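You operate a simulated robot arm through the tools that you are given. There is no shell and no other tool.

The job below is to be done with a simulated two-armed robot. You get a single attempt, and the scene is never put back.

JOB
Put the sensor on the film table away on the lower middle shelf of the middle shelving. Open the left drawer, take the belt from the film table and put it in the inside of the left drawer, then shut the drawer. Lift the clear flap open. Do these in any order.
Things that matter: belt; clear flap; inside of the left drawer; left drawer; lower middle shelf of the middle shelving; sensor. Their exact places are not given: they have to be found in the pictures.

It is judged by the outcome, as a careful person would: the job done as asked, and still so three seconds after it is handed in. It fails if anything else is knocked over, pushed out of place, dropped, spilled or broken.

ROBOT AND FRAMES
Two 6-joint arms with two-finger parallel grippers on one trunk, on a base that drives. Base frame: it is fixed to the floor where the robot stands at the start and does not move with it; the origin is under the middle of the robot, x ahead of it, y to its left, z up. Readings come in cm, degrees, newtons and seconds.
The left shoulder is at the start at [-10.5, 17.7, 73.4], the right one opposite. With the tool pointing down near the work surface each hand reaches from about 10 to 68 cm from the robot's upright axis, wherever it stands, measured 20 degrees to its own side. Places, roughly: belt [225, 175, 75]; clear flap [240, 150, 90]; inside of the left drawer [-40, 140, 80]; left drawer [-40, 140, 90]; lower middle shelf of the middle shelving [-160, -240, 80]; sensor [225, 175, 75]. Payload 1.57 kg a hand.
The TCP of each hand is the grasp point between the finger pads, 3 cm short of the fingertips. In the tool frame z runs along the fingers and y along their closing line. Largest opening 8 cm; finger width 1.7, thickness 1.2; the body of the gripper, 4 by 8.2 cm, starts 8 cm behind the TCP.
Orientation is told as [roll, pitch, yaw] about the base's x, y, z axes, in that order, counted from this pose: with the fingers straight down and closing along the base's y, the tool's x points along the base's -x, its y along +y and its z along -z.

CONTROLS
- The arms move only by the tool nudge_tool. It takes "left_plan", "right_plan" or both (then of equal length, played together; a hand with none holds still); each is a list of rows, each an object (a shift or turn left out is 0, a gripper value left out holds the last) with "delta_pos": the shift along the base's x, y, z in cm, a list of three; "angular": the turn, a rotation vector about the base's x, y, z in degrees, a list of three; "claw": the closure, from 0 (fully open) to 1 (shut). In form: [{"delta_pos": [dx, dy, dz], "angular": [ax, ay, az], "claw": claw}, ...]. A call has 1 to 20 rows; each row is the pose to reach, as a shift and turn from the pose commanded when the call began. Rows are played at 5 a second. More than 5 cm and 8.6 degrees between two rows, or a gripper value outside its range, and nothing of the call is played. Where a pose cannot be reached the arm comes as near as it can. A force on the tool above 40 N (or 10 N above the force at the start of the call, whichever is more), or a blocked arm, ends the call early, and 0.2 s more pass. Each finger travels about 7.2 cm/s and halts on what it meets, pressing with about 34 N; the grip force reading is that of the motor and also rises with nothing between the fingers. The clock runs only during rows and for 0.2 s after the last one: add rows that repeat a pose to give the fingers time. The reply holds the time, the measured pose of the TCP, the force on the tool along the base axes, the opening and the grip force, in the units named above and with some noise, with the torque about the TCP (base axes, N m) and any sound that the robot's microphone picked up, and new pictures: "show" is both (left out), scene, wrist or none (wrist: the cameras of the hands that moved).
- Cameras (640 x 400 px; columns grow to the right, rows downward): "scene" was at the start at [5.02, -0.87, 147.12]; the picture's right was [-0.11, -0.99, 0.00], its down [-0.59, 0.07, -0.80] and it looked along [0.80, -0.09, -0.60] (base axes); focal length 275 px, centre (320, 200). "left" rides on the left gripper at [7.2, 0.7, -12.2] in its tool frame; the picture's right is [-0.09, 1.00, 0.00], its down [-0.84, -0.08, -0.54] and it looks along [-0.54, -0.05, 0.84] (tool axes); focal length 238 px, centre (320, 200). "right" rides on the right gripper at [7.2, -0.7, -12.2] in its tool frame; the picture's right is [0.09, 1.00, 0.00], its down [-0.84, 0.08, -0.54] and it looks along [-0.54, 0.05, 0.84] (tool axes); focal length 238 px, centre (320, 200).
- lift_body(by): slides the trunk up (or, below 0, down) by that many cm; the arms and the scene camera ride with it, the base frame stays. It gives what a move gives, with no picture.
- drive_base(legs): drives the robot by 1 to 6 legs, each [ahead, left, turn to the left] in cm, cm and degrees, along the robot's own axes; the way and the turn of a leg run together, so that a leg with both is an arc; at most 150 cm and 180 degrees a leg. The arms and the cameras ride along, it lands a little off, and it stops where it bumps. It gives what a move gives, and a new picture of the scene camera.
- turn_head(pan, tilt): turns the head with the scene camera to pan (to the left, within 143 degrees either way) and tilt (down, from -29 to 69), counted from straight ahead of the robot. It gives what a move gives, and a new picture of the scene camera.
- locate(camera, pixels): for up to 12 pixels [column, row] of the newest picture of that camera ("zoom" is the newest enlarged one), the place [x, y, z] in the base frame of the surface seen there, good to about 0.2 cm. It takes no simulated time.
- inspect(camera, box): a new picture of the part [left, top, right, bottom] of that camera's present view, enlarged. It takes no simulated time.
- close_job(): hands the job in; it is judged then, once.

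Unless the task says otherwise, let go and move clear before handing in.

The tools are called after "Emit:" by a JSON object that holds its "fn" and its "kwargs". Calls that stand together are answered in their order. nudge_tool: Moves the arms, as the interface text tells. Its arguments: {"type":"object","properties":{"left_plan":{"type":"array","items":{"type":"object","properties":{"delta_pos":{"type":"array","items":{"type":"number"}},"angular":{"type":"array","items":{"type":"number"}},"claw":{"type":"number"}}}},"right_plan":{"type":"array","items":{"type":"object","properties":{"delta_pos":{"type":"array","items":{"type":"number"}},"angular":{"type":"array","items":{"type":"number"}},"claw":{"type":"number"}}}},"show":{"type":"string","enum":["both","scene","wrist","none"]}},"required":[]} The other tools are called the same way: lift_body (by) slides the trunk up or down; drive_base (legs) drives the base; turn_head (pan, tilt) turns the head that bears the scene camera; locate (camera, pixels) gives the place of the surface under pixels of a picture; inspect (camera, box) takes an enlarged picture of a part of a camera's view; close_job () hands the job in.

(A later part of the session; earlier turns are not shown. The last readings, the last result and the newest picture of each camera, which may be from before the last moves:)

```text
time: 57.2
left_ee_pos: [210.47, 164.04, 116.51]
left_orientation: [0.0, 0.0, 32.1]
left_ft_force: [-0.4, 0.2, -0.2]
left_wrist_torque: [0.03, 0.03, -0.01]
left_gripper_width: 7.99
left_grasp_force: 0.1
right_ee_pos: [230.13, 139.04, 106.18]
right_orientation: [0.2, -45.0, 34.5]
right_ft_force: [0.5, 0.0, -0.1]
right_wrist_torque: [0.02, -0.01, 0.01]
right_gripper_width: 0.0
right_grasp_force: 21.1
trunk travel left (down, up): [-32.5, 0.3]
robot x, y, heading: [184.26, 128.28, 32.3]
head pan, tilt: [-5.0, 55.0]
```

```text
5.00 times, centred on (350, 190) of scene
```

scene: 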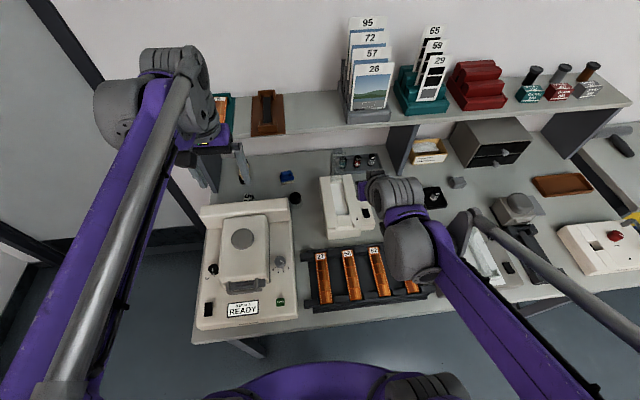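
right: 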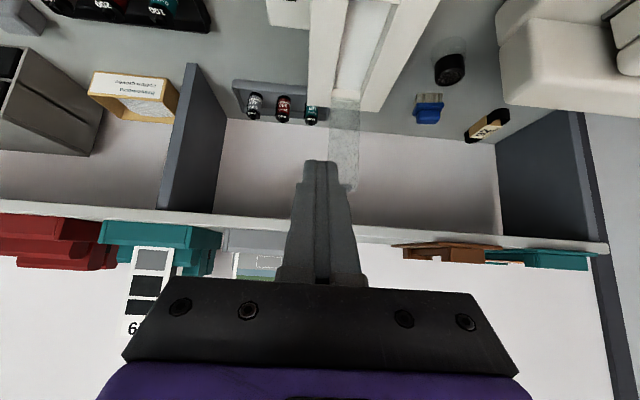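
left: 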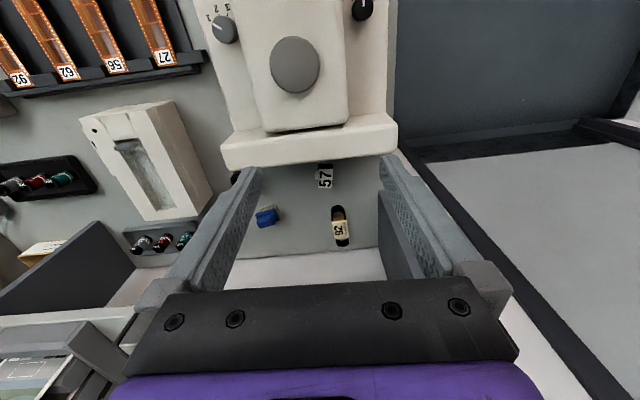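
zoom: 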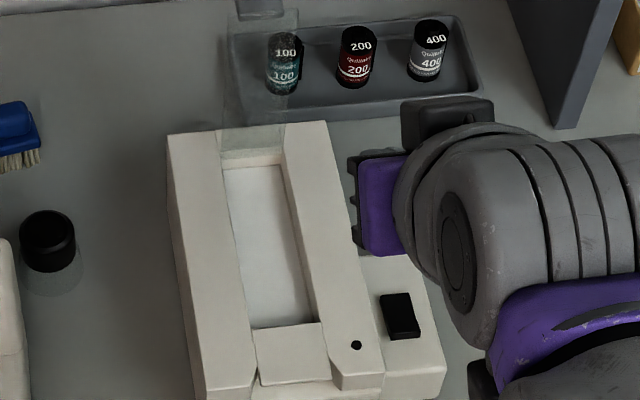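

The flap now stands upright and stays. Next I retract the right hand to its side and bring the left hand, tilted 15° with yaw 27°, above the sensor.

Emit:
{"fn": "nudge_tool", "kwargs": {"right_plan": [{"delta_pos": [-1.2, -3.2, 1.1], "angular": [-3.65, 5.29, 0]}, {"delta_pos": [-2.4, -6.4, 2.2], "angular": [-7.3, 10.57, 0]}, {"delta_pos": [-3.6, -9.7, 3.3], "angular": [-10.95, 15.86, 0]}, {"delta_pos": [-4.9, -12.9, 4.5], "angular": [-14.6, 21.14, 0]}, {"delta_pos": [-6.1, -16.1, 5.6], "angular": [-18.26, 26.43, 0]}, {"delta_pos": [-7.4, -19.4, 6.8], "angular": [-21.9, 31.7, 0]}, {"delta_pos": [-8.6, -22.6, 8], "angular": [-25.56, 37.0, 0]}], "left_plan": [{"delta_pos": [2, 1.9, -1.5], "angular": [1.06, -1.87, -0.73]}, {"delta_pos": [4.1, 3.7, -3.5], "angular": [2.1, -3.74, -1.46]}, {"delta_pos": [6.1, 5.6, -6], "angular": [3.17, -5.6, -2.19]}, {"delta_pos": [8.2, 7.5, -8.5], "angular": [4.23, -7.5, -2.9]}, {"delta_pos": [10.2, 9.3, -11], "angular": [5.3, -9.36, -3.64]}, {"delta_pos": [12.3, 11.2, -13.8], "angular": [6.3, -11.2, -4.37]}, {"delta_pos": [14.3, 13.1, -16.5], "angular": [7.4, -13.1, -5.1]}], "show": "both"}}

Emit:
{"fn": "inspect", "kwargs": {"camera": "left", "box": [250, 80, 410, 200]}}

```text
time: 58.9
left_ee_pos: [225.13, 177.41, 99.83]
left_orientation: [0.0, -15.0, 27.0]
left_ft_force: [-0.2, -0.3, 0.2]
left_wrist_torque: [0.02, -0.01, 0.01]
left_gripper_width: 8.01
left_grasp_force: 0.0
right_ee_pos: [221.65, 116.65, 113.78]
right_orientation: [0.0, 0.2, 34.6]
right_ft_force: [0.5, -0.5, 0.5]
right_wrist_torque: [0.0, 0.0, -0.03]
right_gripper_width: 0.0
right_grasp_force: 21.4
trunk travel left (down, up): [-32.5, 0.3]
robot x, y, heading: [184.6, 128.67, 32.4]
head pan, tilt: [-5.0, 55.0]
```

scene: 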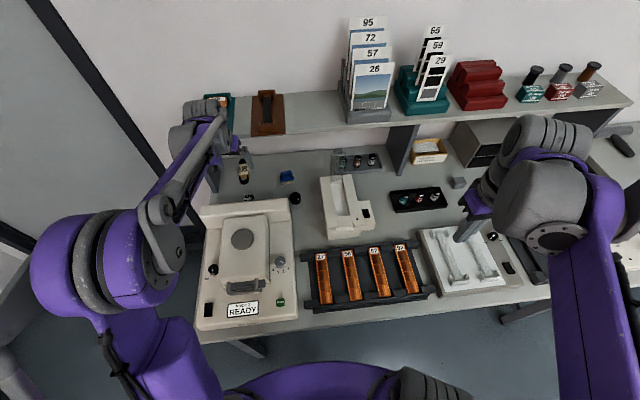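
right: 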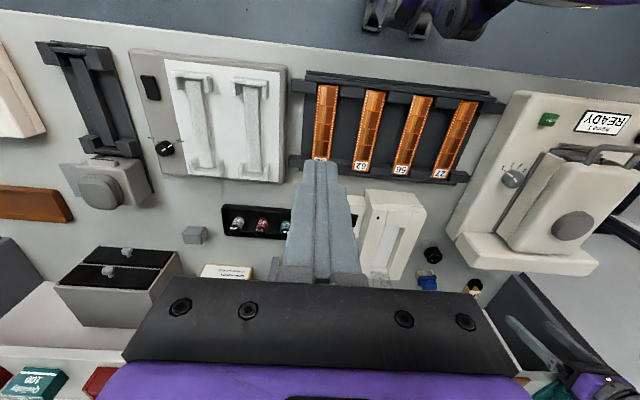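
left: 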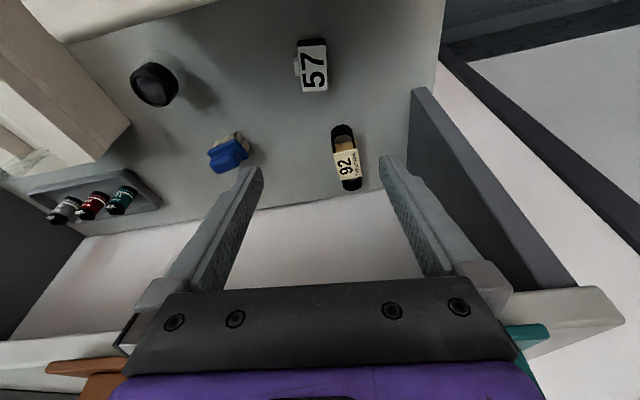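

```text
3.33 times, centred on (330, 140) of left
```

zoom: 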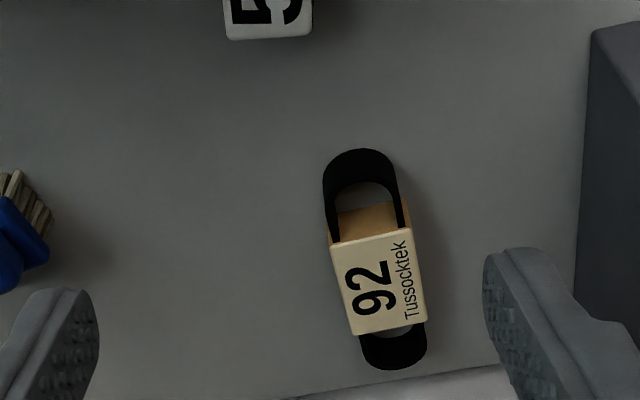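

Good view: sensor "57" at (313,65), belt at (345,160). I'll measure both precisely.

Emit:
{"fn": "inspect", "kwargs": {"camera": "left", "box": [270, 20, 370, 110]}}

Emit:
{"fn": "locate", "kwargs": {"camera": "left", "pixels": [[300, 42], [324, 42], [302, 90], [326, 88], [313, 67], [297, 65], [313, 88], [342, 130], [345, 150], [346, 160], [348, 180], [350, 187]]}}

```text
4.44 times, centred on (320, 65) of left
```

zoom: 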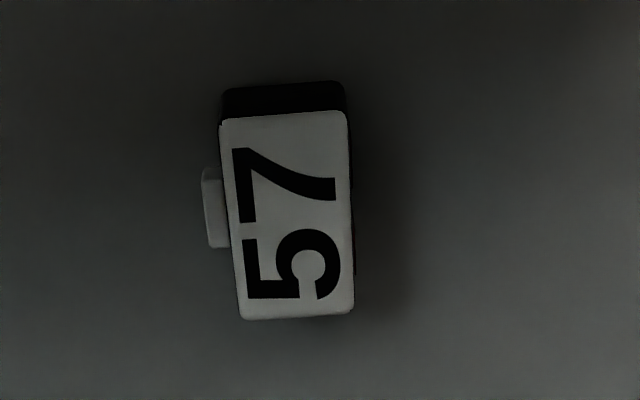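

```text
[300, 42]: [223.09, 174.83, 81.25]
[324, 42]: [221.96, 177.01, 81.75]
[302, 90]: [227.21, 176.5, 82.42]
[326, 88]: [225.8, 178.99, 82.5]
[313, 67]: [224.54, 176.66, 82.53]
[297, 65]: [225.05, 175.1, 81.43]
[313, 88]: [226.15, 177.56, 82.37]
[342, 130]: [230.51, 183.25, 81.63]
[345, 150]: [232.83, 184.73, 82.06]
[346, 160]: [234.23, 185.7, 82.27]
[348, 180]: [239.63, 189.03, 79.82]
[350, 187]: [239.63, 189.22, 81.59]
```

Sensor body spans [222.5,175.9] to [226.5,177.75] (heading ≈26°), with a small side connector mid-way; I'll grip its rear 1.4 cm to avoid the connector. Descending partway first.

Emit:
{"fn": "nudge_tool", "kwargs": {"left_plan": [{"delta_pos": [0.2, 0, -4]}, {"delta_pos": [0.4, 0, -8]}, {"delta_pos": [0.57, -0.06, -12]}, {"delta_pos": [0.57, -0.06, -12]}], "show": "wrist"}}

Emit:
{"fn": "inspect", "kwargs": {"camera": "left", "box": [230, 80, 410, 200]}}

```text
time: 59.9
left_ee_pos: [225.43, 176.91, 87.91]
left_orientation: [0.0, -15.1, 27.0]
left_ft_force: [-0.8, -0.1, -0.3]
left_wrist_torque: [0.01, 0.01, 0.0]
left_gripper_width: 8.01
left_grasp_force: 0.1
right_ee_pos: [221.66, 116.56, 113.79]
right_orientation: [-0.1, 0.0, 34.6]
right_ft_force: [-0.8, 0.4, 0.3]
right_wrist_torque: [0.0, 0.04, 0.01]
right_gripper_width: 0.0
right_grasp_force: 21.4
trunk travel left (down, up): [-32.5, 0.3]
robot x, y, heading: [184.54, 128.92, 31.8]
head pan, tilt: [-5.0, 55.0]
```

left: 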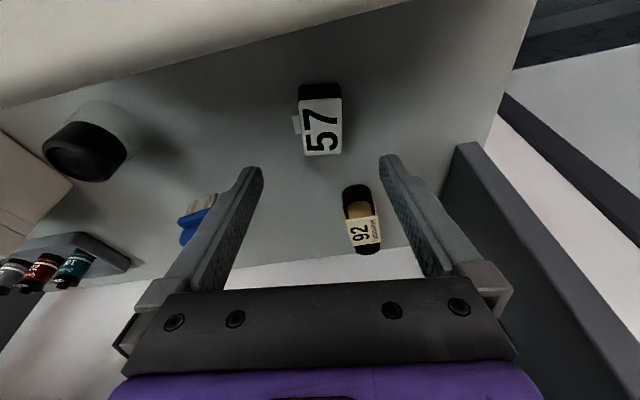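

```text
3.33 times, centred on (320, 140) of left
```

zoom: 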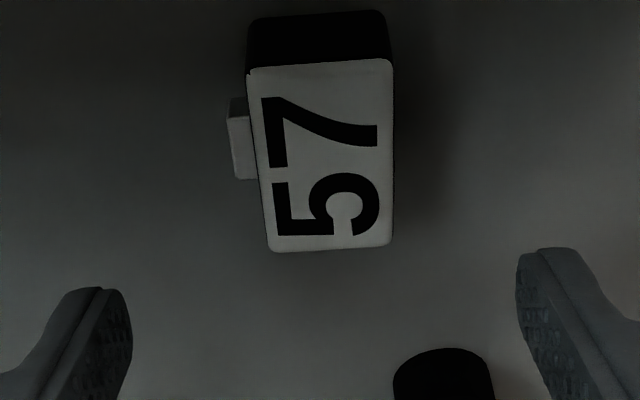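

Camera geometry puts the sensor's rear edge centre 1.4 cm ahead and 0.3 cm left of the tool axis; I correct by (+0.2,+0.42) and descend 4.3 cm.

Emit:
{"fn": "nudge_tool", "kwargs": {"left_plan": [{"delta_pos": [0.2, 0.42, -1.5]}, {"delta_pos": [0.2, 0.42, -3.3]}, {"delta_pos": [0.2, 0.42, -4.2]}, {"delta_pos": [0.2, 0.42, -4.2]}], "show": "wrist"}}

Emit:
{"fn": "inspect", "kwargs": {"camera": "left", "box": [230, 110, 410, 230]}}

```text
time: 60.9
left_ee_pos: [225.51, 177.4, 83.75]
left_orientation: [0.0, -15.1, 27.0]
left_ft_force: [-0.3, 0.0, 0.2]
left_wrist_torque: [-0.01, -0.03, 0.0]
left_gripper_width: 8.01
left_grasp_force: 0.2
right_ee_pos: [221.67, 116.67, 113.96]
right_orientation: [0.0, 0.1, 34.5]
right_ft_force: [0.7, -0.7, 0.4]
right_wrist_torque: [0.01, -0.02, 0.0]
right_gripper_width: 0.0
right_grasp_force: 21.2
trunk travel left (down, up): [-32.5, 0.3]
robot x, y, heading: [184.35, 128.84, 32.3]
head pan, tilt: [-5.0, 55.0]
```

left: 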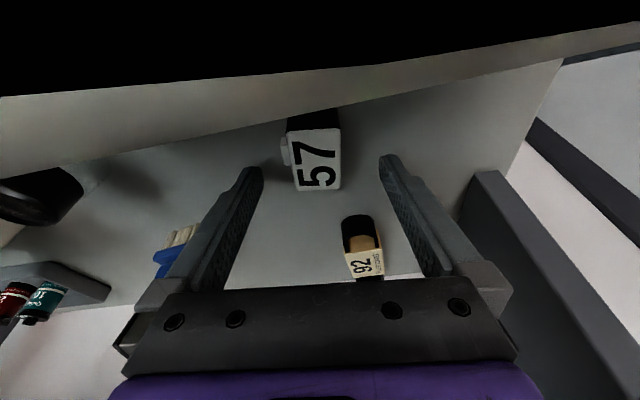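

```text
3.33 times, centred on (320, 170) of left
```

zoom: 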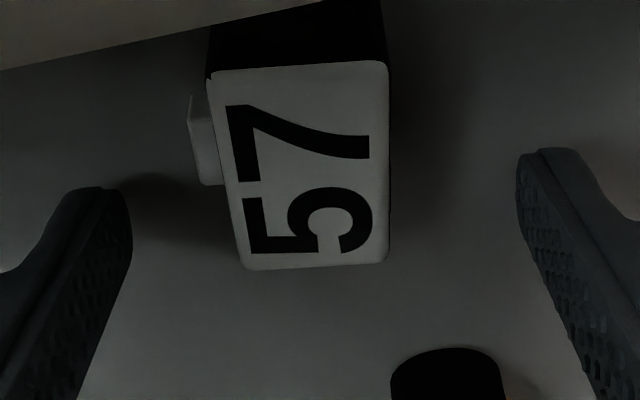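

The fingertips are beside the sensor's rear, past the connector (zoom y≥187), and centred. Closing the left gripper.

Emit:
{"fn": "nudge_tool", "kwargs": {"left_plan": [{"claw": 0.35}, {"claw": 0.7}, {"claw": 1}, {"claw": 1}, {"claw": 1}], "show": "wrist"}}

Emit:
{"fn": "inspect", "kwargs": {"camera": "left", "box": [230, 110, 410, 230]}}

```text
time: 62.0
left_ee_pos: [225.56, 177.42, 83.73]
left_orientation: [-0.1, -14.9, 26.9]
left_ft_force: [0.2, 0.1, 0.5]
left_wrist_torque: [0.02, 0.0, 0.0]
left_gripper_width: 2.87
left_grasp_force: 33.7
right_ee_pos: [221.73, 116.6, 113.72]
right_orientation: [-0.1, 0.0, 34.6]
right_ft_force: [0.0, 0.0, 0.7]
right_wrist_torque: [-0.01, 0.02, 0.01]
right_gripper_width: 0.01
right_grasp_force: 20.7
trunk travel left (down, up): [-32.5, 0.3]
robot x, y, heading: [184.87, 128.76, 32.3]
head pan, tilt: [-5.0, 55.0]
```

left: 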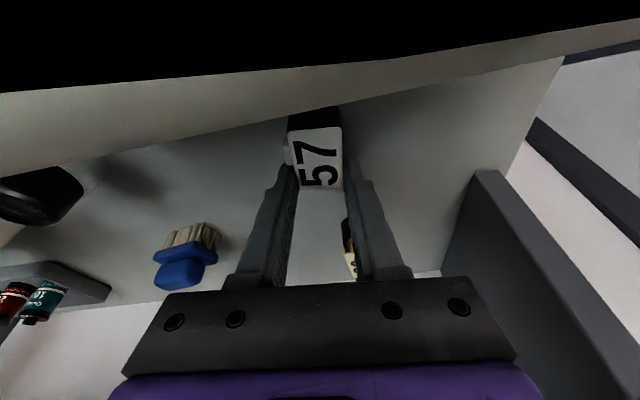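

```text
3.33 times, centred on (320, 170) of left
```

zoom: 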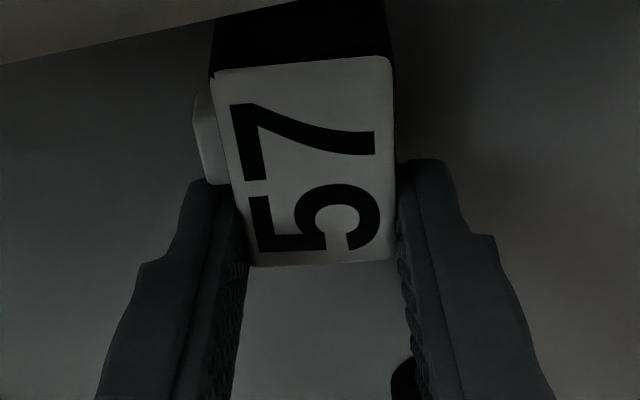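

Sensor held (width 2.87, grip 33.7 N). I lift it straight up, then bring it back close to the robot.

Emit:
{"fn": "nudge_tool", "kwargs": {"left_plan": [{"delta_pos": [0, 0, 3]}, {"delta_pos": [0, 0, 7]}, {"delta_pos": [0, 0, 11]}, {"delta_pos": [0, 0, 15]}, {"delta_pos": [-2, -0.8, 18.5]}, {"delta_pos": [-5, -2, 21.5]}, {"delta_pos": [-9, -3.6, 23.5]}, {"delta_pos": [-13, -5.2, 25]}, {"delta_pos": [-17, -6.8, 26.5]}, {"delta_pos": [-21, -8.4, 28]}, {"delta_pos": [-25, -10, 28]}, {"delta_pos": [-28.9, -11.6, 28]}], "show": "both"}}

Emit:
{"fn": "inspect", "kwargs": {"camera": "scene", "box": [190, 100, 420, 340]}}

```text
time: 64.7
left_ee_pos: [196.67, 165.69, 111.58]
left_orientation: [-0.1, -15.1, 26.9]
left_ft_force: [0.0, -0.2, -0.3]
left_wrist_torque: [0.04, 0.0, 0.03]
left_gripper_width: 0.03
left_grasp_force: 20.6
right_ee_pos: [221.45, 116.54, 113.81]
right_orientation: [0.0, 0.0, 34.5]
right_ft_force: [0.8, -0.7, -0.8]
right_wrist_torque: [0.01, -0.05, -0.02]
right_gripper_width: 0.01
right_grasp_force: 21.3
trunk travel left (down, up): [-32.5, 0.3]
robot x, y, heading: [184.58, 128.7, 32.3]
head pan, tilt: [-5.0, 55.0]
```

scene: 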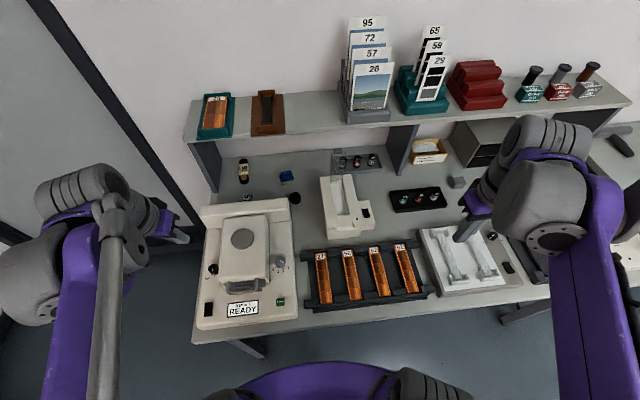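
left: 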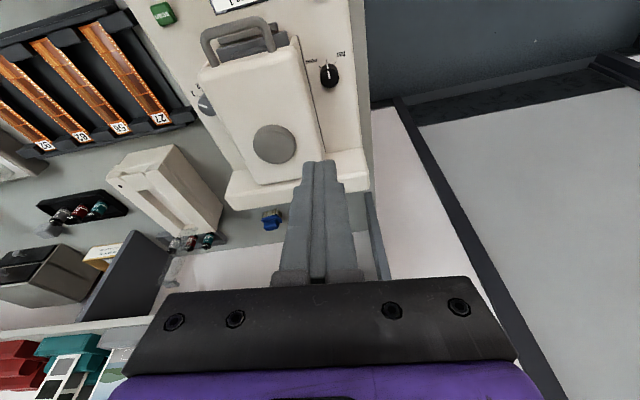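

```text
1.67 times, centred on (305, 220) of scene
```

zoom: 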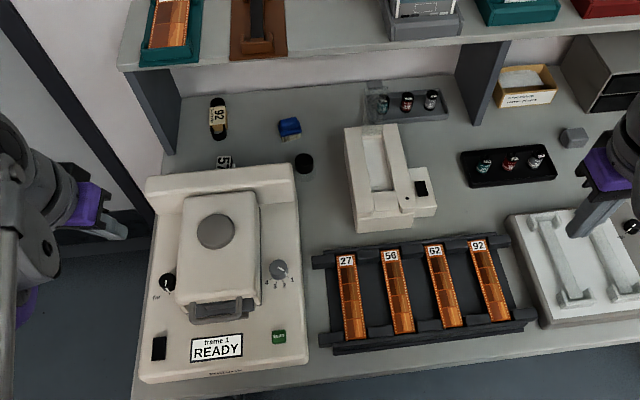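

The grip lost the sensor (width 0.03); "57" is still behind the Relvak at zoom (225,160). I go back above it to look.

Emit:
{"fn": "nudge_tool", "kwargs": {"left_plan": [{"delta_pos": [3.9, 1.6, 0], "claw": 0.5}, {"delta_pos": [7.9, 3.2, 0], "claw": 0}, {"delta_pos": [11.9, 4.8, -1]}, {"delta_pos": [15.9, 6.4, -3]}, {"delta_pos": [19.9, 8, -5]}, {"delta_pos": [23.9, 9.6, -7]}, {"delta_pos": [26.5, 10.8, -9]}, {"delta_pos": [28.5, 11.4, -12]}], "show": "wrist"}}

Emit:
{"fn": "inspect", "kwargs": {"camera": "left", "box": [250, 20, 390, 110]}}

```text
time: 66.5
left_ee_pos: [225.36, 177.09, 99.77]
left_orientation: [0.0, -15.0, 26.9]
left_ft_force: [0.7, 0.0, 0.1]
left_wrist_torque: [-0.02, 0.01, -0.02]
left_gripper_width: 8.01
left_grasp_force: 0.0
right_ee_pos: [221.83, 116.66, 113.86]
right_orientation: [0.0, -0.1, 34.5]
right_ft_force: [1.3, 0.3, 0.6]
right_wrist_torque: [-0.02, -0.02, 0.03]
right_gripper_width: 0.0
right_grasp_force: 21.5
trunk travel left (down, up): [-32.5, 0.3]
robot x, y, heading: [184.3, 128.82, 32.3]
head pan, tilt: [-5.0, 55.0]
```

left: 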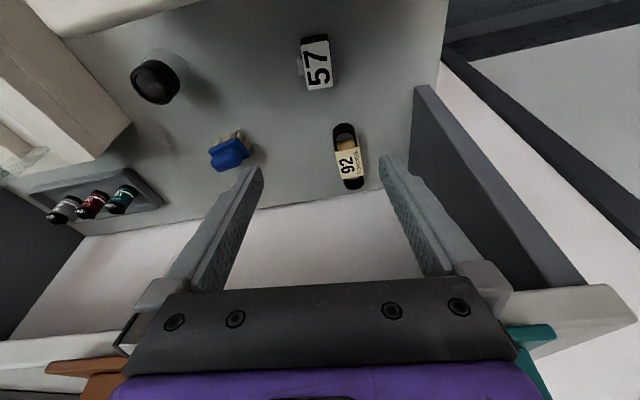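

```text
4.44 times, centred on (320, 65) of left
```

zoom: 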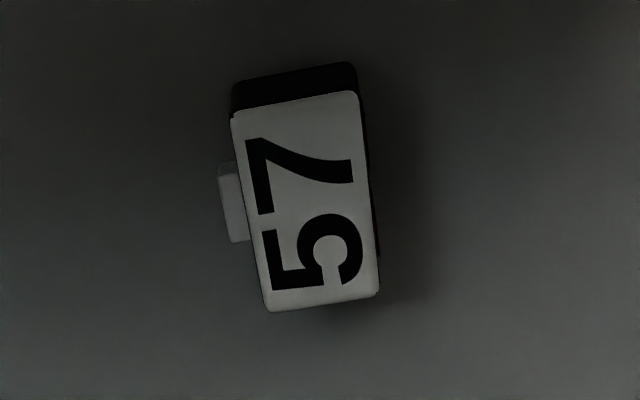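

The sensor only slid slightly and is still upright; the off-centre rear grip let it slip. I'll regrip at its centre (across the connector). Measuring its new pose.

Emit:
{"fn": "locate", "kwargs": {"camera": "left", "pixels": [[302, 46], [328, 41], [308, 88], [332, 85], [318, 65], [300, 64], [303, 58], [305, 73], [301, 73], [299, 60], [316, 88], [315, 44]]}}

Emit:
{"fn": "inspect", "kwargs": {"camera": "left", "box": [290, 40, 350, 90]}}

```text
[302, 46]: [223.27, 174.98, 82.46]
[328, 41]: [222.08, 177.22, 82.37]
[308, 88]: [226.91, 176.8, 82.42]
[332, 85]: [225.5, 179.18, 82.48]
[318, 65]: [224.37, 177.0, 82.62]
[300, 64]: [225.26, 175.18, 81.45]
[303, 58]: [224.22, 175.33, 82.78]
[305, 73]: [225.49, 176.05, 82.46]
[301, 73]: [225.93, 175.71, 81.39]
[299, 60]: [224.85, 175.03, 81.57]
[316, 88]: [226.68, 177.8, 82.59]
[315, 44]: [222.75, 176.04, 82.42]
```

```text
8.00 times, centred on (320, 65) of left
```

zoom: 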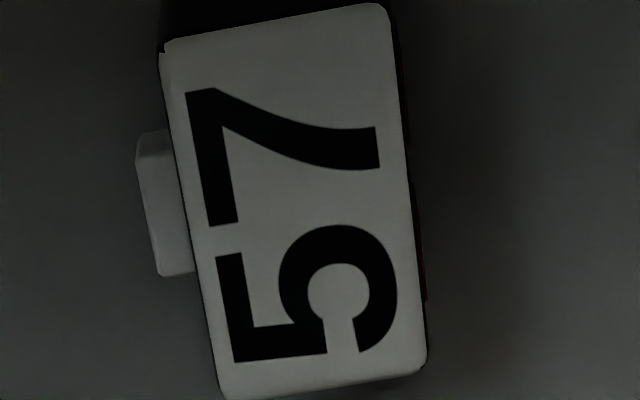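

The sensor now has heading ≈29.5°, centre ≈[224.4,177.0]. I reduce tilt to 10°, yaw +2.5°, and descend toward a centred grip.

Emit:
{"fn": "nudge_tool", "kwargs": {"left_plan": [{"delta_pos": [-0.6, -0.3, -3], "angular": [-1.2, 2.2, 1.25]}, {"delta_pos": [-1.16, -0.5, -6], "angular": [-2.4, 4.4, 2.5]}, {"delta_pos": [-1.16, -0.5, -9], "angular": [-2.4, 4.4, 2.5]}, {"delta_pos": [-1.16, -0.5, -12], "angular": [-2.4, 4.4, 2.5]}, {"delta_pos": [-1.16, -0.5, -12], "angular": [-2.4, 4.4, 2.5]}], "show": "wrist"}}

Emit:
{"fn": "inspect", "kwargs": {"camera": "left", "box": [230, 80, 410, 200]}}

```text
time: 67.7
left_ee_pos: [223.97, 176.74, 87.85]
left_orientation: [-0.1, -10.0, 29.5]
left_ft_force: [0.1, 0.4, 0.0]
left_wrist_torque: [-0.04, -0.02, 0.0]
left_gripper_width: 7.99
left_grasp_force: 0.1
right_ee_pos: [221.67, 116.59, 113.92]
right_orientation: [-0.1, -0.1, 34.7]
right_ft_force: [0.0, -0.2, 0.6]
right_wrist_torque: [0.0, 0.02, -0.01]
right_gripper_width: 0.03
right_grasp_force: 21.2
trunk travel left (down, up): [-32.5, 0.3]
robot x, y, heading: [184.34, 128.2, 32.2]
head pan, tilt: [-5.0, 55.0]
```

left: 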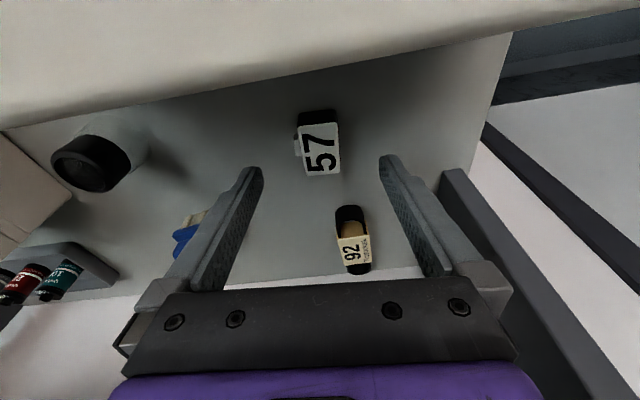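

```text
3.33 times, centred on (320, 140) of left
```

zoom: 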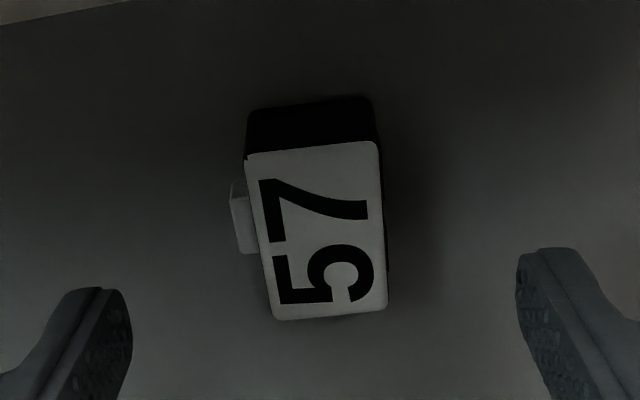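

Geometry shows the body centre at (−0.2 f) and connector aligned laterally at −2.0…+1.6 about the tool; I shift (−0.14,−0.31) and go down 4.5 cm.

Emit:
{"fn": "nudge_tool", "kwargs": {"left_plan": [{"delta_pos": [-0.14, -0.31, -1.5]}, {"delta_pos": [-0.14, -0.31, -3.2]}, {"delta_pos": [-0.14, -0.31, -4.5]}, {"delta_pos": [-0.14, -0.31, -4.5]}], "show": "wrist"}}

Emit:
{"fn": "inspect", "kwargs": {"camera": "left", "box": [230, 110, 410, 230]}}

```text
time: 68.7
left_ee_pos: [223.85, 176.45, 83.29]
left_orientation: [-0.2, -10.0, 29.4]
left_ft_force: [0.5, -0.4, 0.6]
left_wrist_torque: [-0.03, 0.02, 0.0]
left_gripper_width: 8.0
left_grasp_force: 0.0
right_ee_pos: [221.56, 116.53, 113.84]
right_orientation: [0.1, 0.0, 34.6]
right_ft_force: [0.1, -0.6, 0.2]
right_wrist_torque: [-0.01, 0.01, -0.01]
right_gripper_width: 0.0
right_grasp_force: 21.5
trunk travel left (down, up): [-32.5, 0.3]
robot x, y, heading: [184.43, 128.45, 32.1]
head pan, tilt: [-5.0, 55.0]
```

left: 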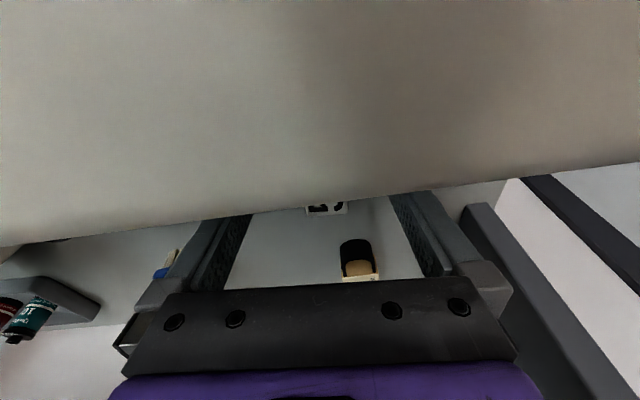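

```text
3.33 times, centred on (320, 170) of left
```

zoom: 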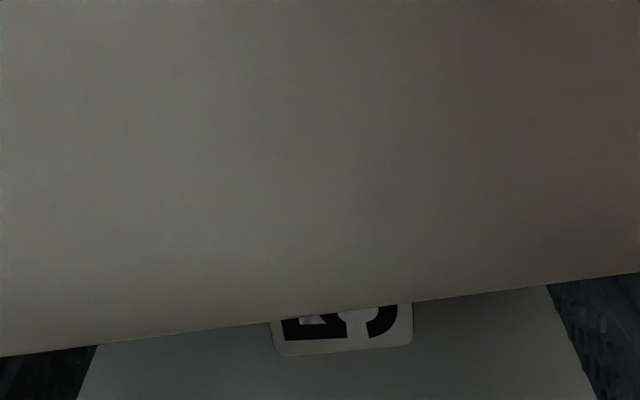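

The Relvak panel blocks the wrist view but no force is felt; fingers are where planned. Closing.

Emit:
{"fn": "nudge_tool", "kwargs": {"left_plan": [{"claw": 0.3}, {"claw": 0.6}, {"claw": 1}, {"claw": 1}, {"claw": 1}, {"claw": 1}], "show": "none"}}

Emit:
{"fn": "nudge_tool", "kwargs": {"left_plan": [{"delta_pos": [0, 0, 0.7]}, {"delta_pos": [0, 0, 1.5]}, {"delta_pos": [0, 0, 1.5]}], "show": "wrist"}}

```text
time: 70.0
left_ee_pos: [223.98, 176.48, 83.29]
left_orientation: [0.0, -10.0, 29.5]
left_ft_force: [-0.3, 0.5, -0.5]
left_wrist_torque: [0.01, 0.02, -0.02]
left_gripper_width: 2.88
left_grasp_force: 33.7
right_ee_pos: [221.7, 116.56, 113.92]
right_orientation: [0.1, -0.1, 34.7]
right_ft_force: [0.3, 0.1, 0.0]
right_wrist_torque: [-0.05, -0.01, -0.04]
right_gripper_width: 0.0
right_grasp_force: 21.5
trunk travel left (down, up): [-32.5, 0.3]
robot x, y, heading: [184.61, 128.76, 32.1]
head pan, tilt: [-5.0, 55.0]
```

```text
time: 70.8
left_ee_pos: [223.86, 176.54, 84.82]
left_orientation: [-0.1, -10.0, 29.5]
left_ft_force: [0.9, -0.2, 0.3]
left_wrist_torque: [0.02, 0.01, 0.01]
left_gripper_width: 2.85
left_grasp_force: 34.1
right_ee_pos: [221.66, 116.5, 113.73]
right_orientation: [0.0, 0.0, 34.5]
right_ft_force: [0.2, 0.1, -0.2]
right_wrist_torque: [-0.03, 0.0, 0.01]
right_gripper_width: 0.02
right_grasp_force: 21.2
trunk travel left (down, up): [-32.5, 0.3]
robot x, y, heading: [184.49, 128.49, 32.0]
head pan, tilt: [-5.0, 55.0]
```

left: 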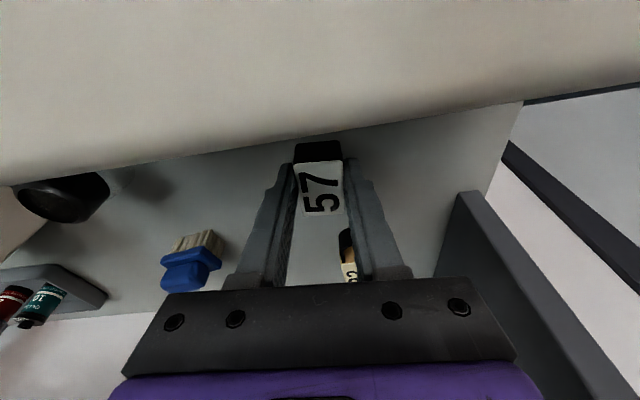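

Emit:
{"fn": "inspect", "kwargs": {"camera": "left", "box": [250, 120, 390, 220]}}

Emit:
{"fn": "locate", "kwargs": {"camera": "left", "pixels": [[320, 180], [320, 200], [320, 210], [318, 150], [320, 225], [318, 168]]}}

```text
4.00 times, centred on (320, 170) of left
```

zoom: 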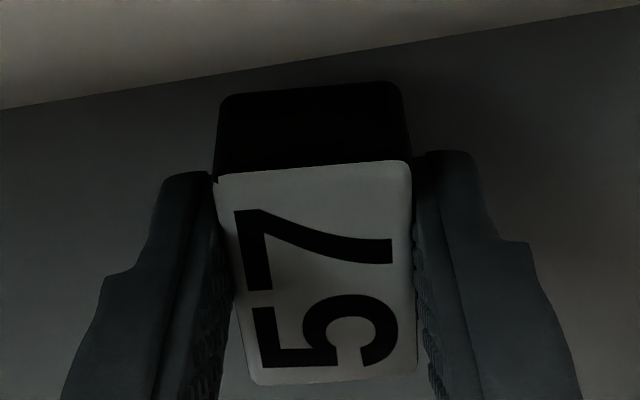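

```text
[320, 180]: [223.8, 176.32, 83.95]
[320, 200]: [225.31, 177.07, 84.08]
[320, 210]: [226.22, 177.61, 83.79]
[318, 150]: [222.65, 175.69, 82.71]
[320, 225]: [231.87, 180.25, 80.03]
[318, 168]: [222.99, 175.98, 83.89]
```

The sensor is rising with the fingers (top now z≈84). I continue lifting more gently and check.

Emit:
{"fn": "nudge_tool", "kwargs": {"left_plan": [{"delta_pos": [0, 0, 2]}, {"delta_pos": [0, 0, 4]}, {"delta_pos": [0, 0, 6]}, {"delta_pos": [0, 0, 8]}, {"delta_pos": [0, 0, 10]}, {"delta_pos": [0, 0, 12]}, {"delta_pos": [0, 0, 14]}, {"delta_pos": [0, 0, 16]}], "show": "wrist"}}

```text
time: 72.7
left_ee_pos: [223.88, 176.6, 100.82]
left_orientation: [0.0, -10.1, 29.5]
left_ft_force: [0.2, 0.2, -0.8]
left_wrist_torque: [-0.01, -0.02, -0.01]
left_gripper_width: 2.91
left_grasp_force: 33.5
right_ee_pos: [221.73, 116.65, 113.85]
right_orientation: [0.0, 0.0, 34.6]
right_ft_force: [-1.1, -0.8, -0.4]
right_wrist_torque: [-0.02, -0.01, 0.01]
right_gripper_width: 0.02
right_grasp_force: 21.4
trunk travel left (down, up): [-32.5, 0.3]
robot x, y, heading: [184.34, 128.7, 32.0]
head pan, tilt: [-5.0, 55.0]
```

left: 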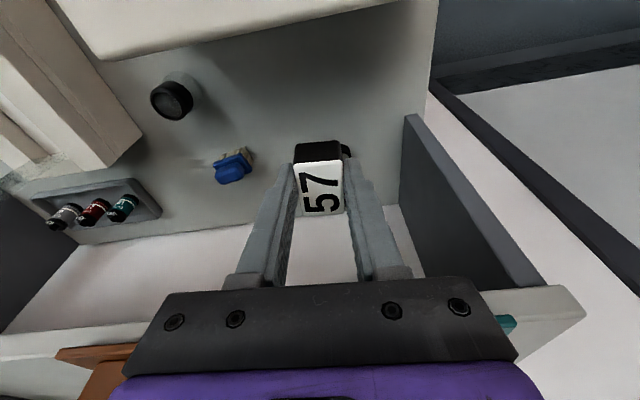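

The sensor is held firmly. I retract it to the robot's side at moderate speed.

Emit:
{"fn": "nudge_tool", "kwargs": {"left_plan": [{"delta_pos": [-2, -0.8, 1]}, {"delta_pos": [-5, -2, 2.5]}, {"delta_pos": [-8, -3.2, 4]}, {"delta_pos": [-11, -4.4, 5.5]}, {"delta_pos": [-14, -5.6, 7]}, {"delta_pos": [-17, -6.8, 8.5]}, {"delta_pos": [-20, -8, 10]}, {"delta_pos": [-23, -9.2, 11]}, {"delta_pos": [-26, -10.4, 11]}, {"delta_pos": [-28, -11.2, 11]}], "show": "both"}}

```text
time: 74.8
left_ee_pos: [196.0, 165.24, 111.73]
left_orientation: [-0.1, -10.0, 29.4]
left_ft_force: [-0.1, 0.9, 0.3]
left_wrist_torque: [-0.02, -0.03, -0.01]
left_gripper_width: 2.86
left_grasp_force: 34.1
right_ee_pos: [221.69, 116.51, 113.76]
right_orientation: [0.0, 0.0, 34.6]
right_ft_force: [0.2, 0.0, -0.1]
right_wrist_torque: [-0.01, -0.01, 0.04]
right_gripper_width: 0.01
right_grasp_force: 21.7
trunk travel left (down, up): [-32.5, 0.3]
robot x, y, heading: [184.4, 128.68, 32.2]
head pan, tilt: [-5.0, 55.0]
```

scene: 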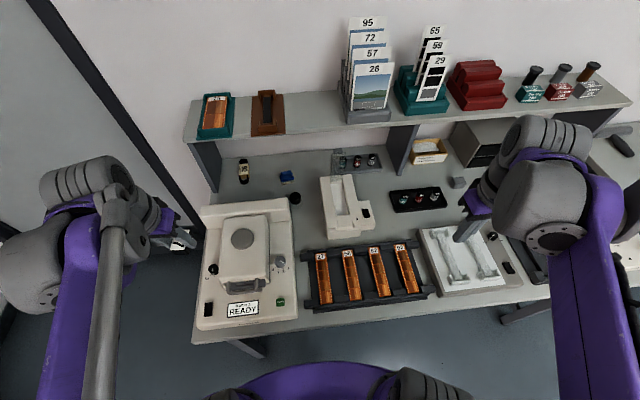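
left: 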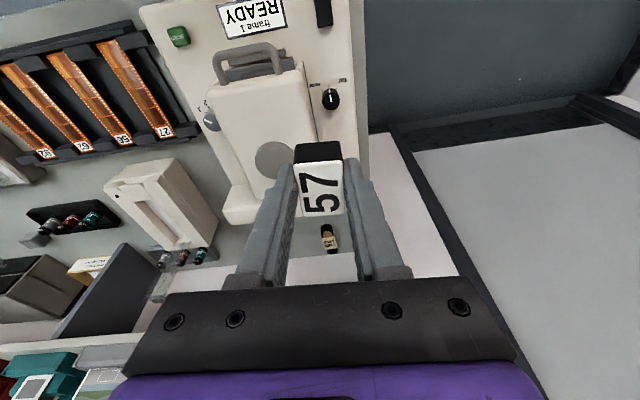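

Sensor secured at (320,185). I back away from the bench, turn around and drive toward the shelving, then look.

Emit:
{"fn": "drive_base", "kwargs": {"legs": [[-65, 0, 0], [0, 0, 179], [135, 0, 0]]}}

Emit:
{"fn": "turn_head", "kwargs": {"pan": 15, "tilt": 25}}

```text
time: 92.2
left_ee_pos: [3.77, -15.12, 111.62]
left_orientation: [-0.1, -10.0, -150.2]
left_ft_force: [-0.6, -0.6, -0.4]
left_wrist_torque: [-0.04, 0.02, 0.01]
left_gripper_width: 2.86
left_grasp_force: 33.8
right_ee_pos: [-22.15, 33.37, 113.78]
right_orientation: [-0.1, 0.0, -145.2]
right_ft_force: [0.0, -0.3, -0.8]
right_wrist_torque: [-0.03, -0.03, 0.01]
right_gripper_width: 0.0
right_grasp_force: 21.4
trunk travel left (down, up): [-32.5, 0.3]
robot x, y, heading: [15.01, 21.61, -147.8]
head pan, tilt: [-5.0, 55.0]
```

scene: 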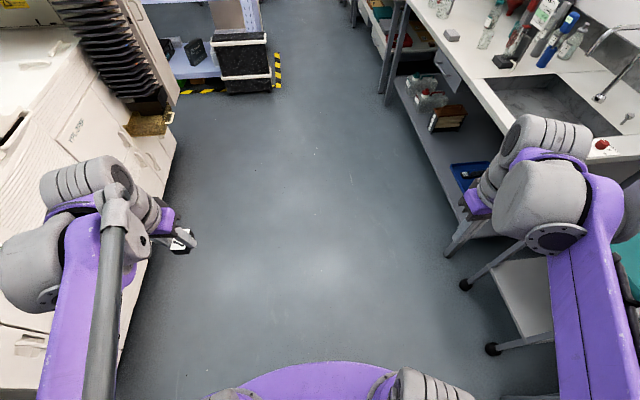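

```text
time: 93.2
left_ee_pos: [3.61, -15.12, 111.6]
left_orientation: [-0.1, -10.1, -150.2]
left_ft_force: [0.5, -0.1, -0.4]
left_wrist_torque: [0.02, 0.03, 0.0]
left_gripper_width: 2.89
left_grasp_force: 33.9
right_ee_pos: [-22.13, 33.45, 113.76]
right_orientation: [0.0, 0.1, -145.0]
right_ft_force: [0.2, 0.4, 0.3]
right_wrist_torque: [-0.01, 0.01, 0.02]
right_gripper_width: 0.02
right_grasp_force: 20.9
trunk travel left (down, up): [-32.5, 0.3]
robot x, y, heading: [14.75, 21.74, -147.4]
head pan, tilt: [15.0, 25.0]
```

scene: 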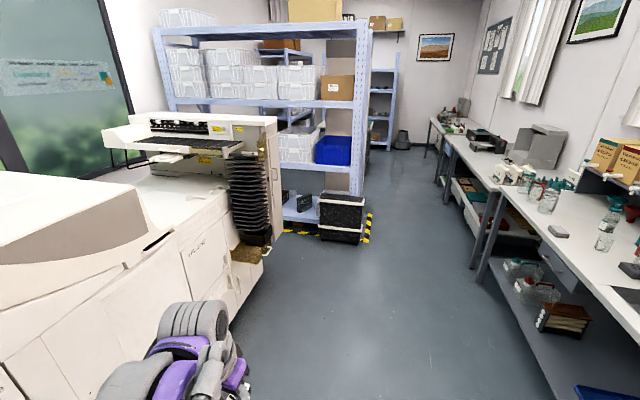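

Heading ≈-147.6°, printer is on the left side and shelving ahead-left. I'll measure shelf extents and obstacles.

Emit:
{"fn": "locate", "kwargs": {"camera": "scene", "pixels": [[160, 35], [358, 30], [345, 170], [290, 165], [335, 150], [298, 145], [340, 215], [320, 205], [265, 130], [262, 270], [385, 70], [380, 120]]}}

Emit:
{"fn": "inspect", "kwargs": {"camera": "scene", "box": [230, 80, 400, 250]}}

```text
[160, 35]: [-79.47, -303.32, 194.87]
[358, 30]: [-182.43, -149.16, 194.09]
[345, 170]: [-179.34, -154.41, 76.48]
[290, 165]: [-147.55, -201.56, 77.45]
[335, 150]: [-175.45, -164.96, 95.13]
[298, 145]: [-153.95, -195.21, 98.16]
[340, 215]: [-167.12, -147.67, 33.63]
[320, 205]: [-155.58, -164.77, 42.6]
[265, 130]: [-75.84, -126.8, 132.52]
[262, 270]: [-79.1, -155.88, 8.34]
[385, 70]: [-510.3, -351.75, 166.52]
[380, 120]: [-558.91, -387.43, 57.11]
```

```text
2.35 times, centred on (315, 165) of scene
```

zoom: 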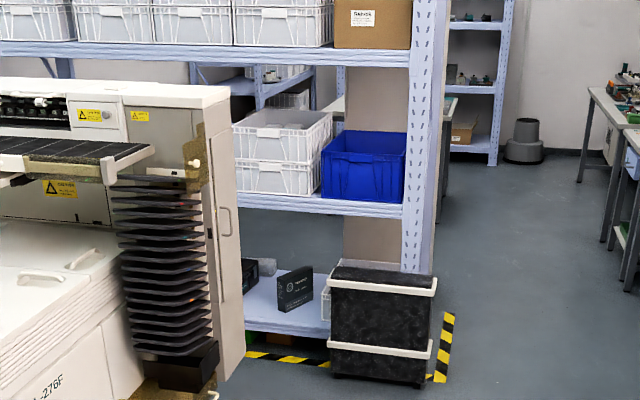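

Emit:
{"fn": "locate", "kwargs": {"camera": "scene", "pixels": [[100, 290], [140, 320], [200, 250], [240, 300], [262, 250], [150, 215], [60, 340], [20, 250]]}}

Emit:
{"fn": "turn_head", "kwargs": {"pan": 50, "tilt": 45}}

```text
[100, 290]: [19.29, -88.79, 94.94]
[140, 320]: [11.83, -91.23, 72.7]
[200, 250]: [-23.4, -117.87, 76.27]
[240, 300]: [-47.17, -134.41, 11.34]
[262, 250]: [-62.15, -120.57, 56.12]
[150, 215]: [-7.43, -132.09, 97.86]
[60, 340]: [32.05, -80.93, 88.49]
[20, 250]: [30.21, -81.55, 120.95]
```

```text
time: 94.2
left_ee_pos: [3.8, -15.13, 111.59]
left_orientation: [-0.2, -10.0, -150.3]
left_ft_force: [1.4, 0.3, -0.5]
left_wrist_torque: [0.0, -0.03, 0.0]
left_gripper_width: 2.87
left_grasp_force: 33.7
right_ee_pos: [-22.17, 33.46, 113.83]
right_orientation: [0.0, 0.0, -145.1]
right_ft_force: [0.2, -0.1, 0.6]
right_wrist_torque: [0.01, 0.01, -0.01]
right_gripper_width: 0.01
right_grasp_force: 21.5
trunk travel left (down, up): [-32.5, 0.3]
robot x, y, heading: [14.58, 21.86, -147.8]
head pan, tilt: [50.0, 45.0]
```

scene: 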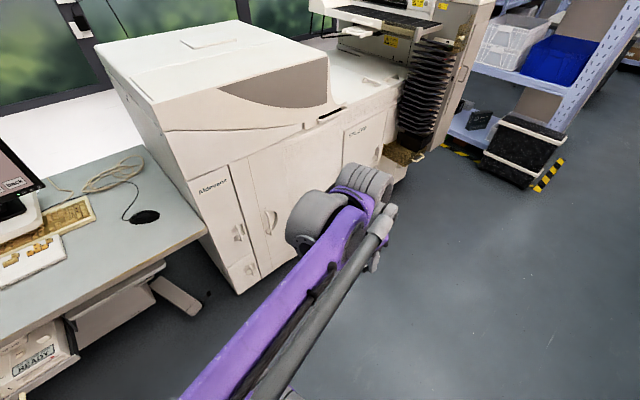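

The printer face is at l≈−85, well clear of the corridor. I drive 150 cm further along it, then look left along the aisle before the shelf.

Emit:
{"fn": "drive_base", "kwargs": {"legs": [[150, 0, 0]]}}

Emit:
{"fn": "turn_head", "kwargs": {"pan": 35, "tilt": 25}}

Emit:
{"fn": "inspect", "kwargs": {"camera": "scene", "box": [160, 60, 480, 260]}}

```text
time: 101.5
left_ee_pos: [-122.43, -92.31, 111.63]
left_orientation: [-0.1, -10.0, -151.5]
left_ft_force: [0.2, 0.6, -0.5]
left_wrist_torque: [0.04, 0.01, 0.01]
left_gripper_width: 2.88
left_grasp_force: 34.3
right_ee_pos: [-147.27, -43.27, 113.78]
right_orientation: [0.0, 0.0, -146.3]
right_ft_force: [-0.5, 0.7, 0.4]
right_wrist_torque: [-0.01, 0.03, 0.0]
right_gripper_width: 0.02
right_grasp_force: 21.0
trunk travel left (down, up): [-32.5, 0.3]
robot x, y, heading: [-110.46, -56.08, -149.2]
head pan, tilt: [50.0, 45.0]
```

scene: 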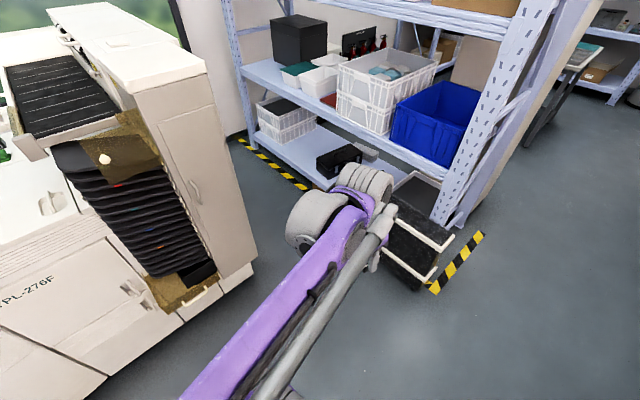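

```text
time: 102.3
left_ee_pos: [-122.44, -92.43, 111.69]
left_orientation: [-0.2, -10.0, -151.5]
left_ft_force: [-0.3, -0.4, -0.3]
left_wrist_torque: [0.01, -0.01, 0.03]
left_gripper_width: 2.88
left_grasp_force: 33.7
right_ee_pos: [-147.4, -43.32, 113.83]
right_orientation: [0.0, 0.0, -146.4]
right_ft_force: [0.3, 0.6, 0.4]
right_wrist_torque: [-0.01, 0.0, -0.01]
right_gripper_width: 0.0
right_grasp_force: 21.6
trunk travel left (down, up): [-32.5, 0.3]
robot x, y, heading: [-110.18, -56.05, -148.9]
head pan, tilt: [35.0, 25.0]
```

scene: 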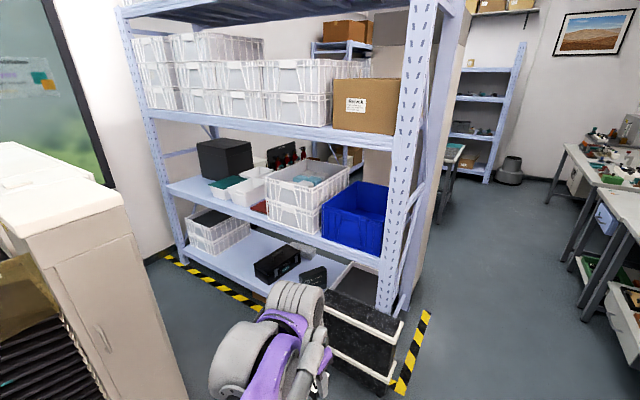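

```text
2.00 times, centred on (320, 160) of scene
```

zoom: 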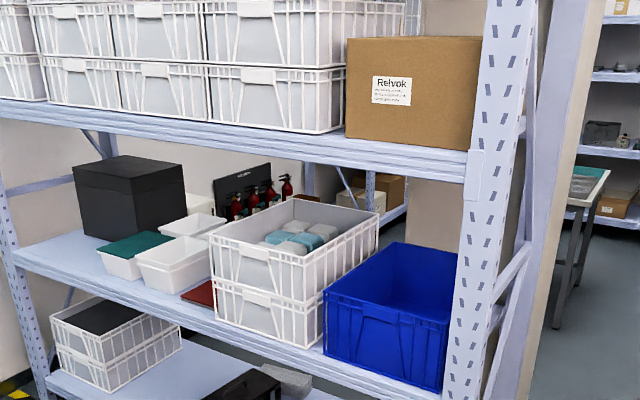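

The lower middle shelf holds (from left) a black box, small white bins, a red tray, crates and a blue bin; there is free shelf surface front-left near (190,187). I'll measure it.

Emit:
{"fn": "locate", "kwargs": {"camera": "scene", "pixels": [[185, 186], [195, 184], [175, 185], [210, 196], [232, 205], [250, 212], [258, 207], [220, 178], [200, 165], [245, 190], [262, 212], [170, 190]]}}

Emit:
{"fn": "inspect", "kwargs": {"camera": "scene", "box": [150, 120, 290, 240]}}

```text
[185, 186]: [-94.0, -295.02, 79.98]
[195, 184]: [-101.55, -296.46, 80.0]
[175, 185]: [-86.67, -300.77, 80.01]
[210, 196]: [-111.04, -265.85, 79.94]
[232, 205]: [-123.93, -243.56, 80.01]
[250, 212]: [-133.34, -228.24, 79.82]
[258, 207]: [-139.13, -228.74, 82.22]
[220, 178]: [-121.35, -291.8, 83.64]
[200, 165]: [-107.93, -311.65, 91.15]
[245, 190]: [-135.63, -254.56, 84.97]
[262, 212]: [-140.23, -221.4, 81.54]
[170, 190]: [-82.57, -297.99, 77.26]
```

```text
3.33 times, centred on (220, 180) of scene
```

zoom: 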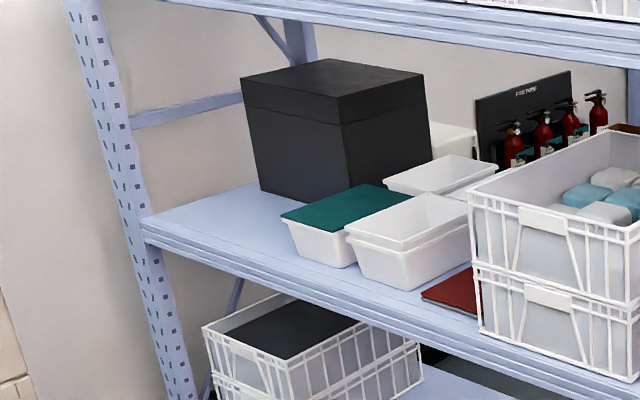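

Emit:
{"fn": "locate", "kwargs": {"camera": "scene", "pixels": [[60, 180], [120, 190], [130, 240], [150, 300], [175, 380], [20, 165], [100, 260], [215, 290], [170, 262], [240, 300], [150, 255], [320, 300]]}}

Emit:
{"fn": "turn_head", "kwargs": {"pan": 60, "tilt": 40}}

```text
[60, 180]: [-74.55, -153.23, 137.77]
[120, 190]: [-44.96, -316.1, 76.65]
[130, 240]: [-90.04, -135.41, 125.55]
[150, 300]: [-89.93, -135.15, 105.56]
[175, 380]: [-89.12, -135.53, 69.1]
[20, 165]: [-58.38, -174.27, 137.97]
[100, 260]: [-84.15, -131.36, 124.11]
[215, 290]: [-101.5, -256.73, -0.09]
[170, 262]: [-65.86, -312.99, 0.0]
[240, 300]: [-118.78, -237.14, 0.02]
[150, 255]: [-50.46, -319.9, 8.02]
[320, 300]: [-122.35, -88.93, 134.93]
```

```text
time: 103.2
left_ee_pos: [-122.5, -92.47, 111.68]
left_orientation: [-0.1, -9.9, -151.6]
left_ft_force: [0.4, -0.4, 0.0]
left_wrist_torque: [0.01, 0.0, -0.01]
left_gripper_width: 2.87
left_grasp_force: 33.5
right_ee_pos: [-147.36, -43.33, 113.85]
right_orientation: [0.0, 0.0, -146.4]
right_ft_force: [1.2, 0.1, -1.0]
right_wrist_torque: [0.0, 0.01, -0.01]
right_gripper_width: 0.0
right_grasp_force: 21.1
trunk travel left (down, up): [-32.5, 0.3]
robot x, y, heading: [-110.37, -55.71, -149.0]
head pan, tilt: [60.0, 40.0]
```

scene: 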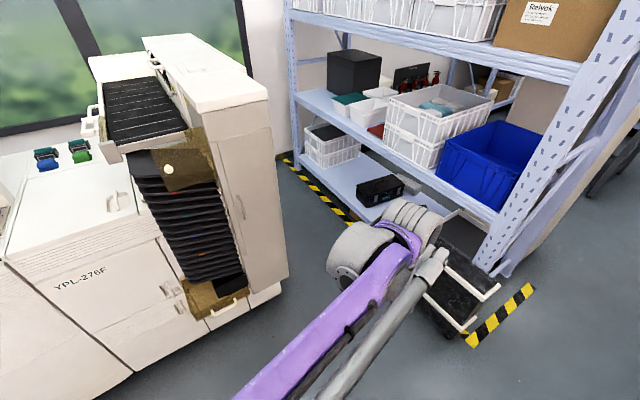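

The printer's far face is at n≈−148 and the shelf front at n≈−233, so an 85 cm aisle leads to the free front-left shelf area (n≈−242, l≈−180). I drive forward 70 cm and check before strafing left.

Emit:
{"fn": "drive_base", "kwargs": {"legs": [[69, 0, 1]]}}

Emit:
{"fn": "turn_head", "kwargs": {"pan": 75, "tilt": 40}}

Emit:
{"fn": "locate", "kwargs": {"camera": "scene", "pixels": [[200, 300], [250, 300], [300, 250], [300, 200], [350, 200], [400, 230], [150, 350], [100, 250]]}}

```text
time: 107.0
left_ee_pos: [-179.49, -128.21, 111.57]
left_orientation: [-0.1, -10.0, -150.3]
left_ft_force: [0.5, 0.0, -0.7]
left_wrist_torque: [0.02, -0.02, -0.03]
left_gripper_width: 2.88
left_grasp_force: 34.4
right_ee_pos: [-205.2, -79.61, 113.9]
right_orientation: [0.0, 0.0, -145.3]
right_ft_force: [1.1, -0.8, -0.1]
right_wrist_torque: [0.0, 0.0, 0.0]
right_gripper_width: 0.0
right_grasp_force: 21.6
trunk travel left (down, up): [-32.5, 0.3]
robot x, y, heading: [-168.29, -91.7, -147.9]
head pan, tilt: [60.0, 40.0]
```

scene: 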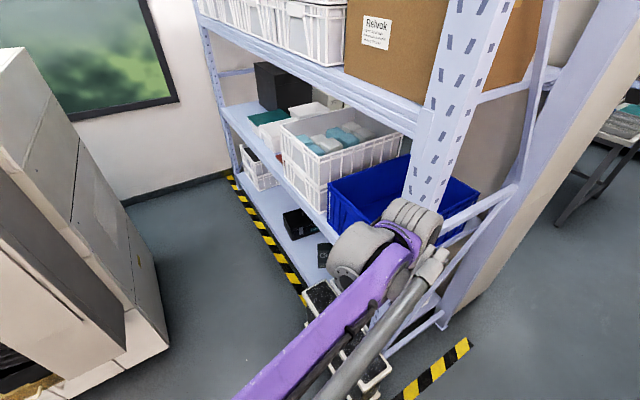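

```text
time: 107.7
left_ee_pos: [-179.65, -128.33, 111.64]
left_orientation: [-0.1, -9.9, -150.4]
left_ft_force: [-0.3, -0.4, 0.4]
left_wrist_torque: [0.0, -0.03, -0.02]
left_gripper_width: 2.88
left_grasp_force: 34.5
right_ee_pos: [-205.43, -79.67, 113.85]
right_orientation: [0.0, 0.0, -145.3]
right_ft_force: [-1.1, 0.1, 0.6]
right_wrist_torque: [0.01, 0.02, 0.02]
right_gripper_width: 0.0
right_grasp_force: 21.3
trunk travel left (down, up): [-32.5, 0.3]
robot x, y, heading: [-168.42, -91.64, -148.3]
head pan, tilt: [75.0, 40.0]
```

scene: 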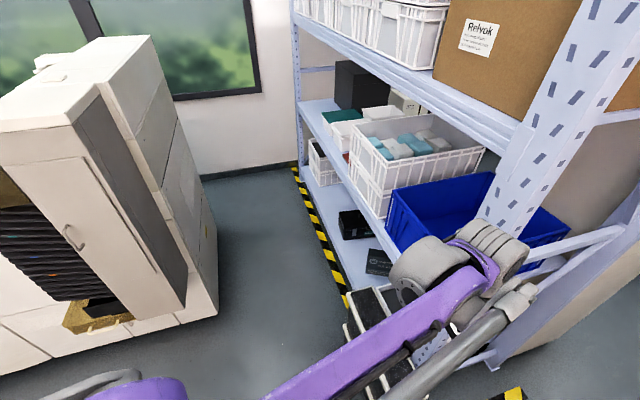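

```text
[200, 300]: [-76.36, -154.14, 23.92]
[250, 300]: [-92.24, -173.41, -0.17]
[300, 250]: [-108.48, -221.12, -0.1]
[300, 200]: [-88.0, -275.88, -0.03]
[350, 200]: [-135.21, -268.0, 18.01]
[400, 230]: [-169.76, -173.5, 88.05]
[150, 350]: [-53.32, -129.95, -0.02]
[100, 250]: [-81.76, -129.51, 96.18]
```

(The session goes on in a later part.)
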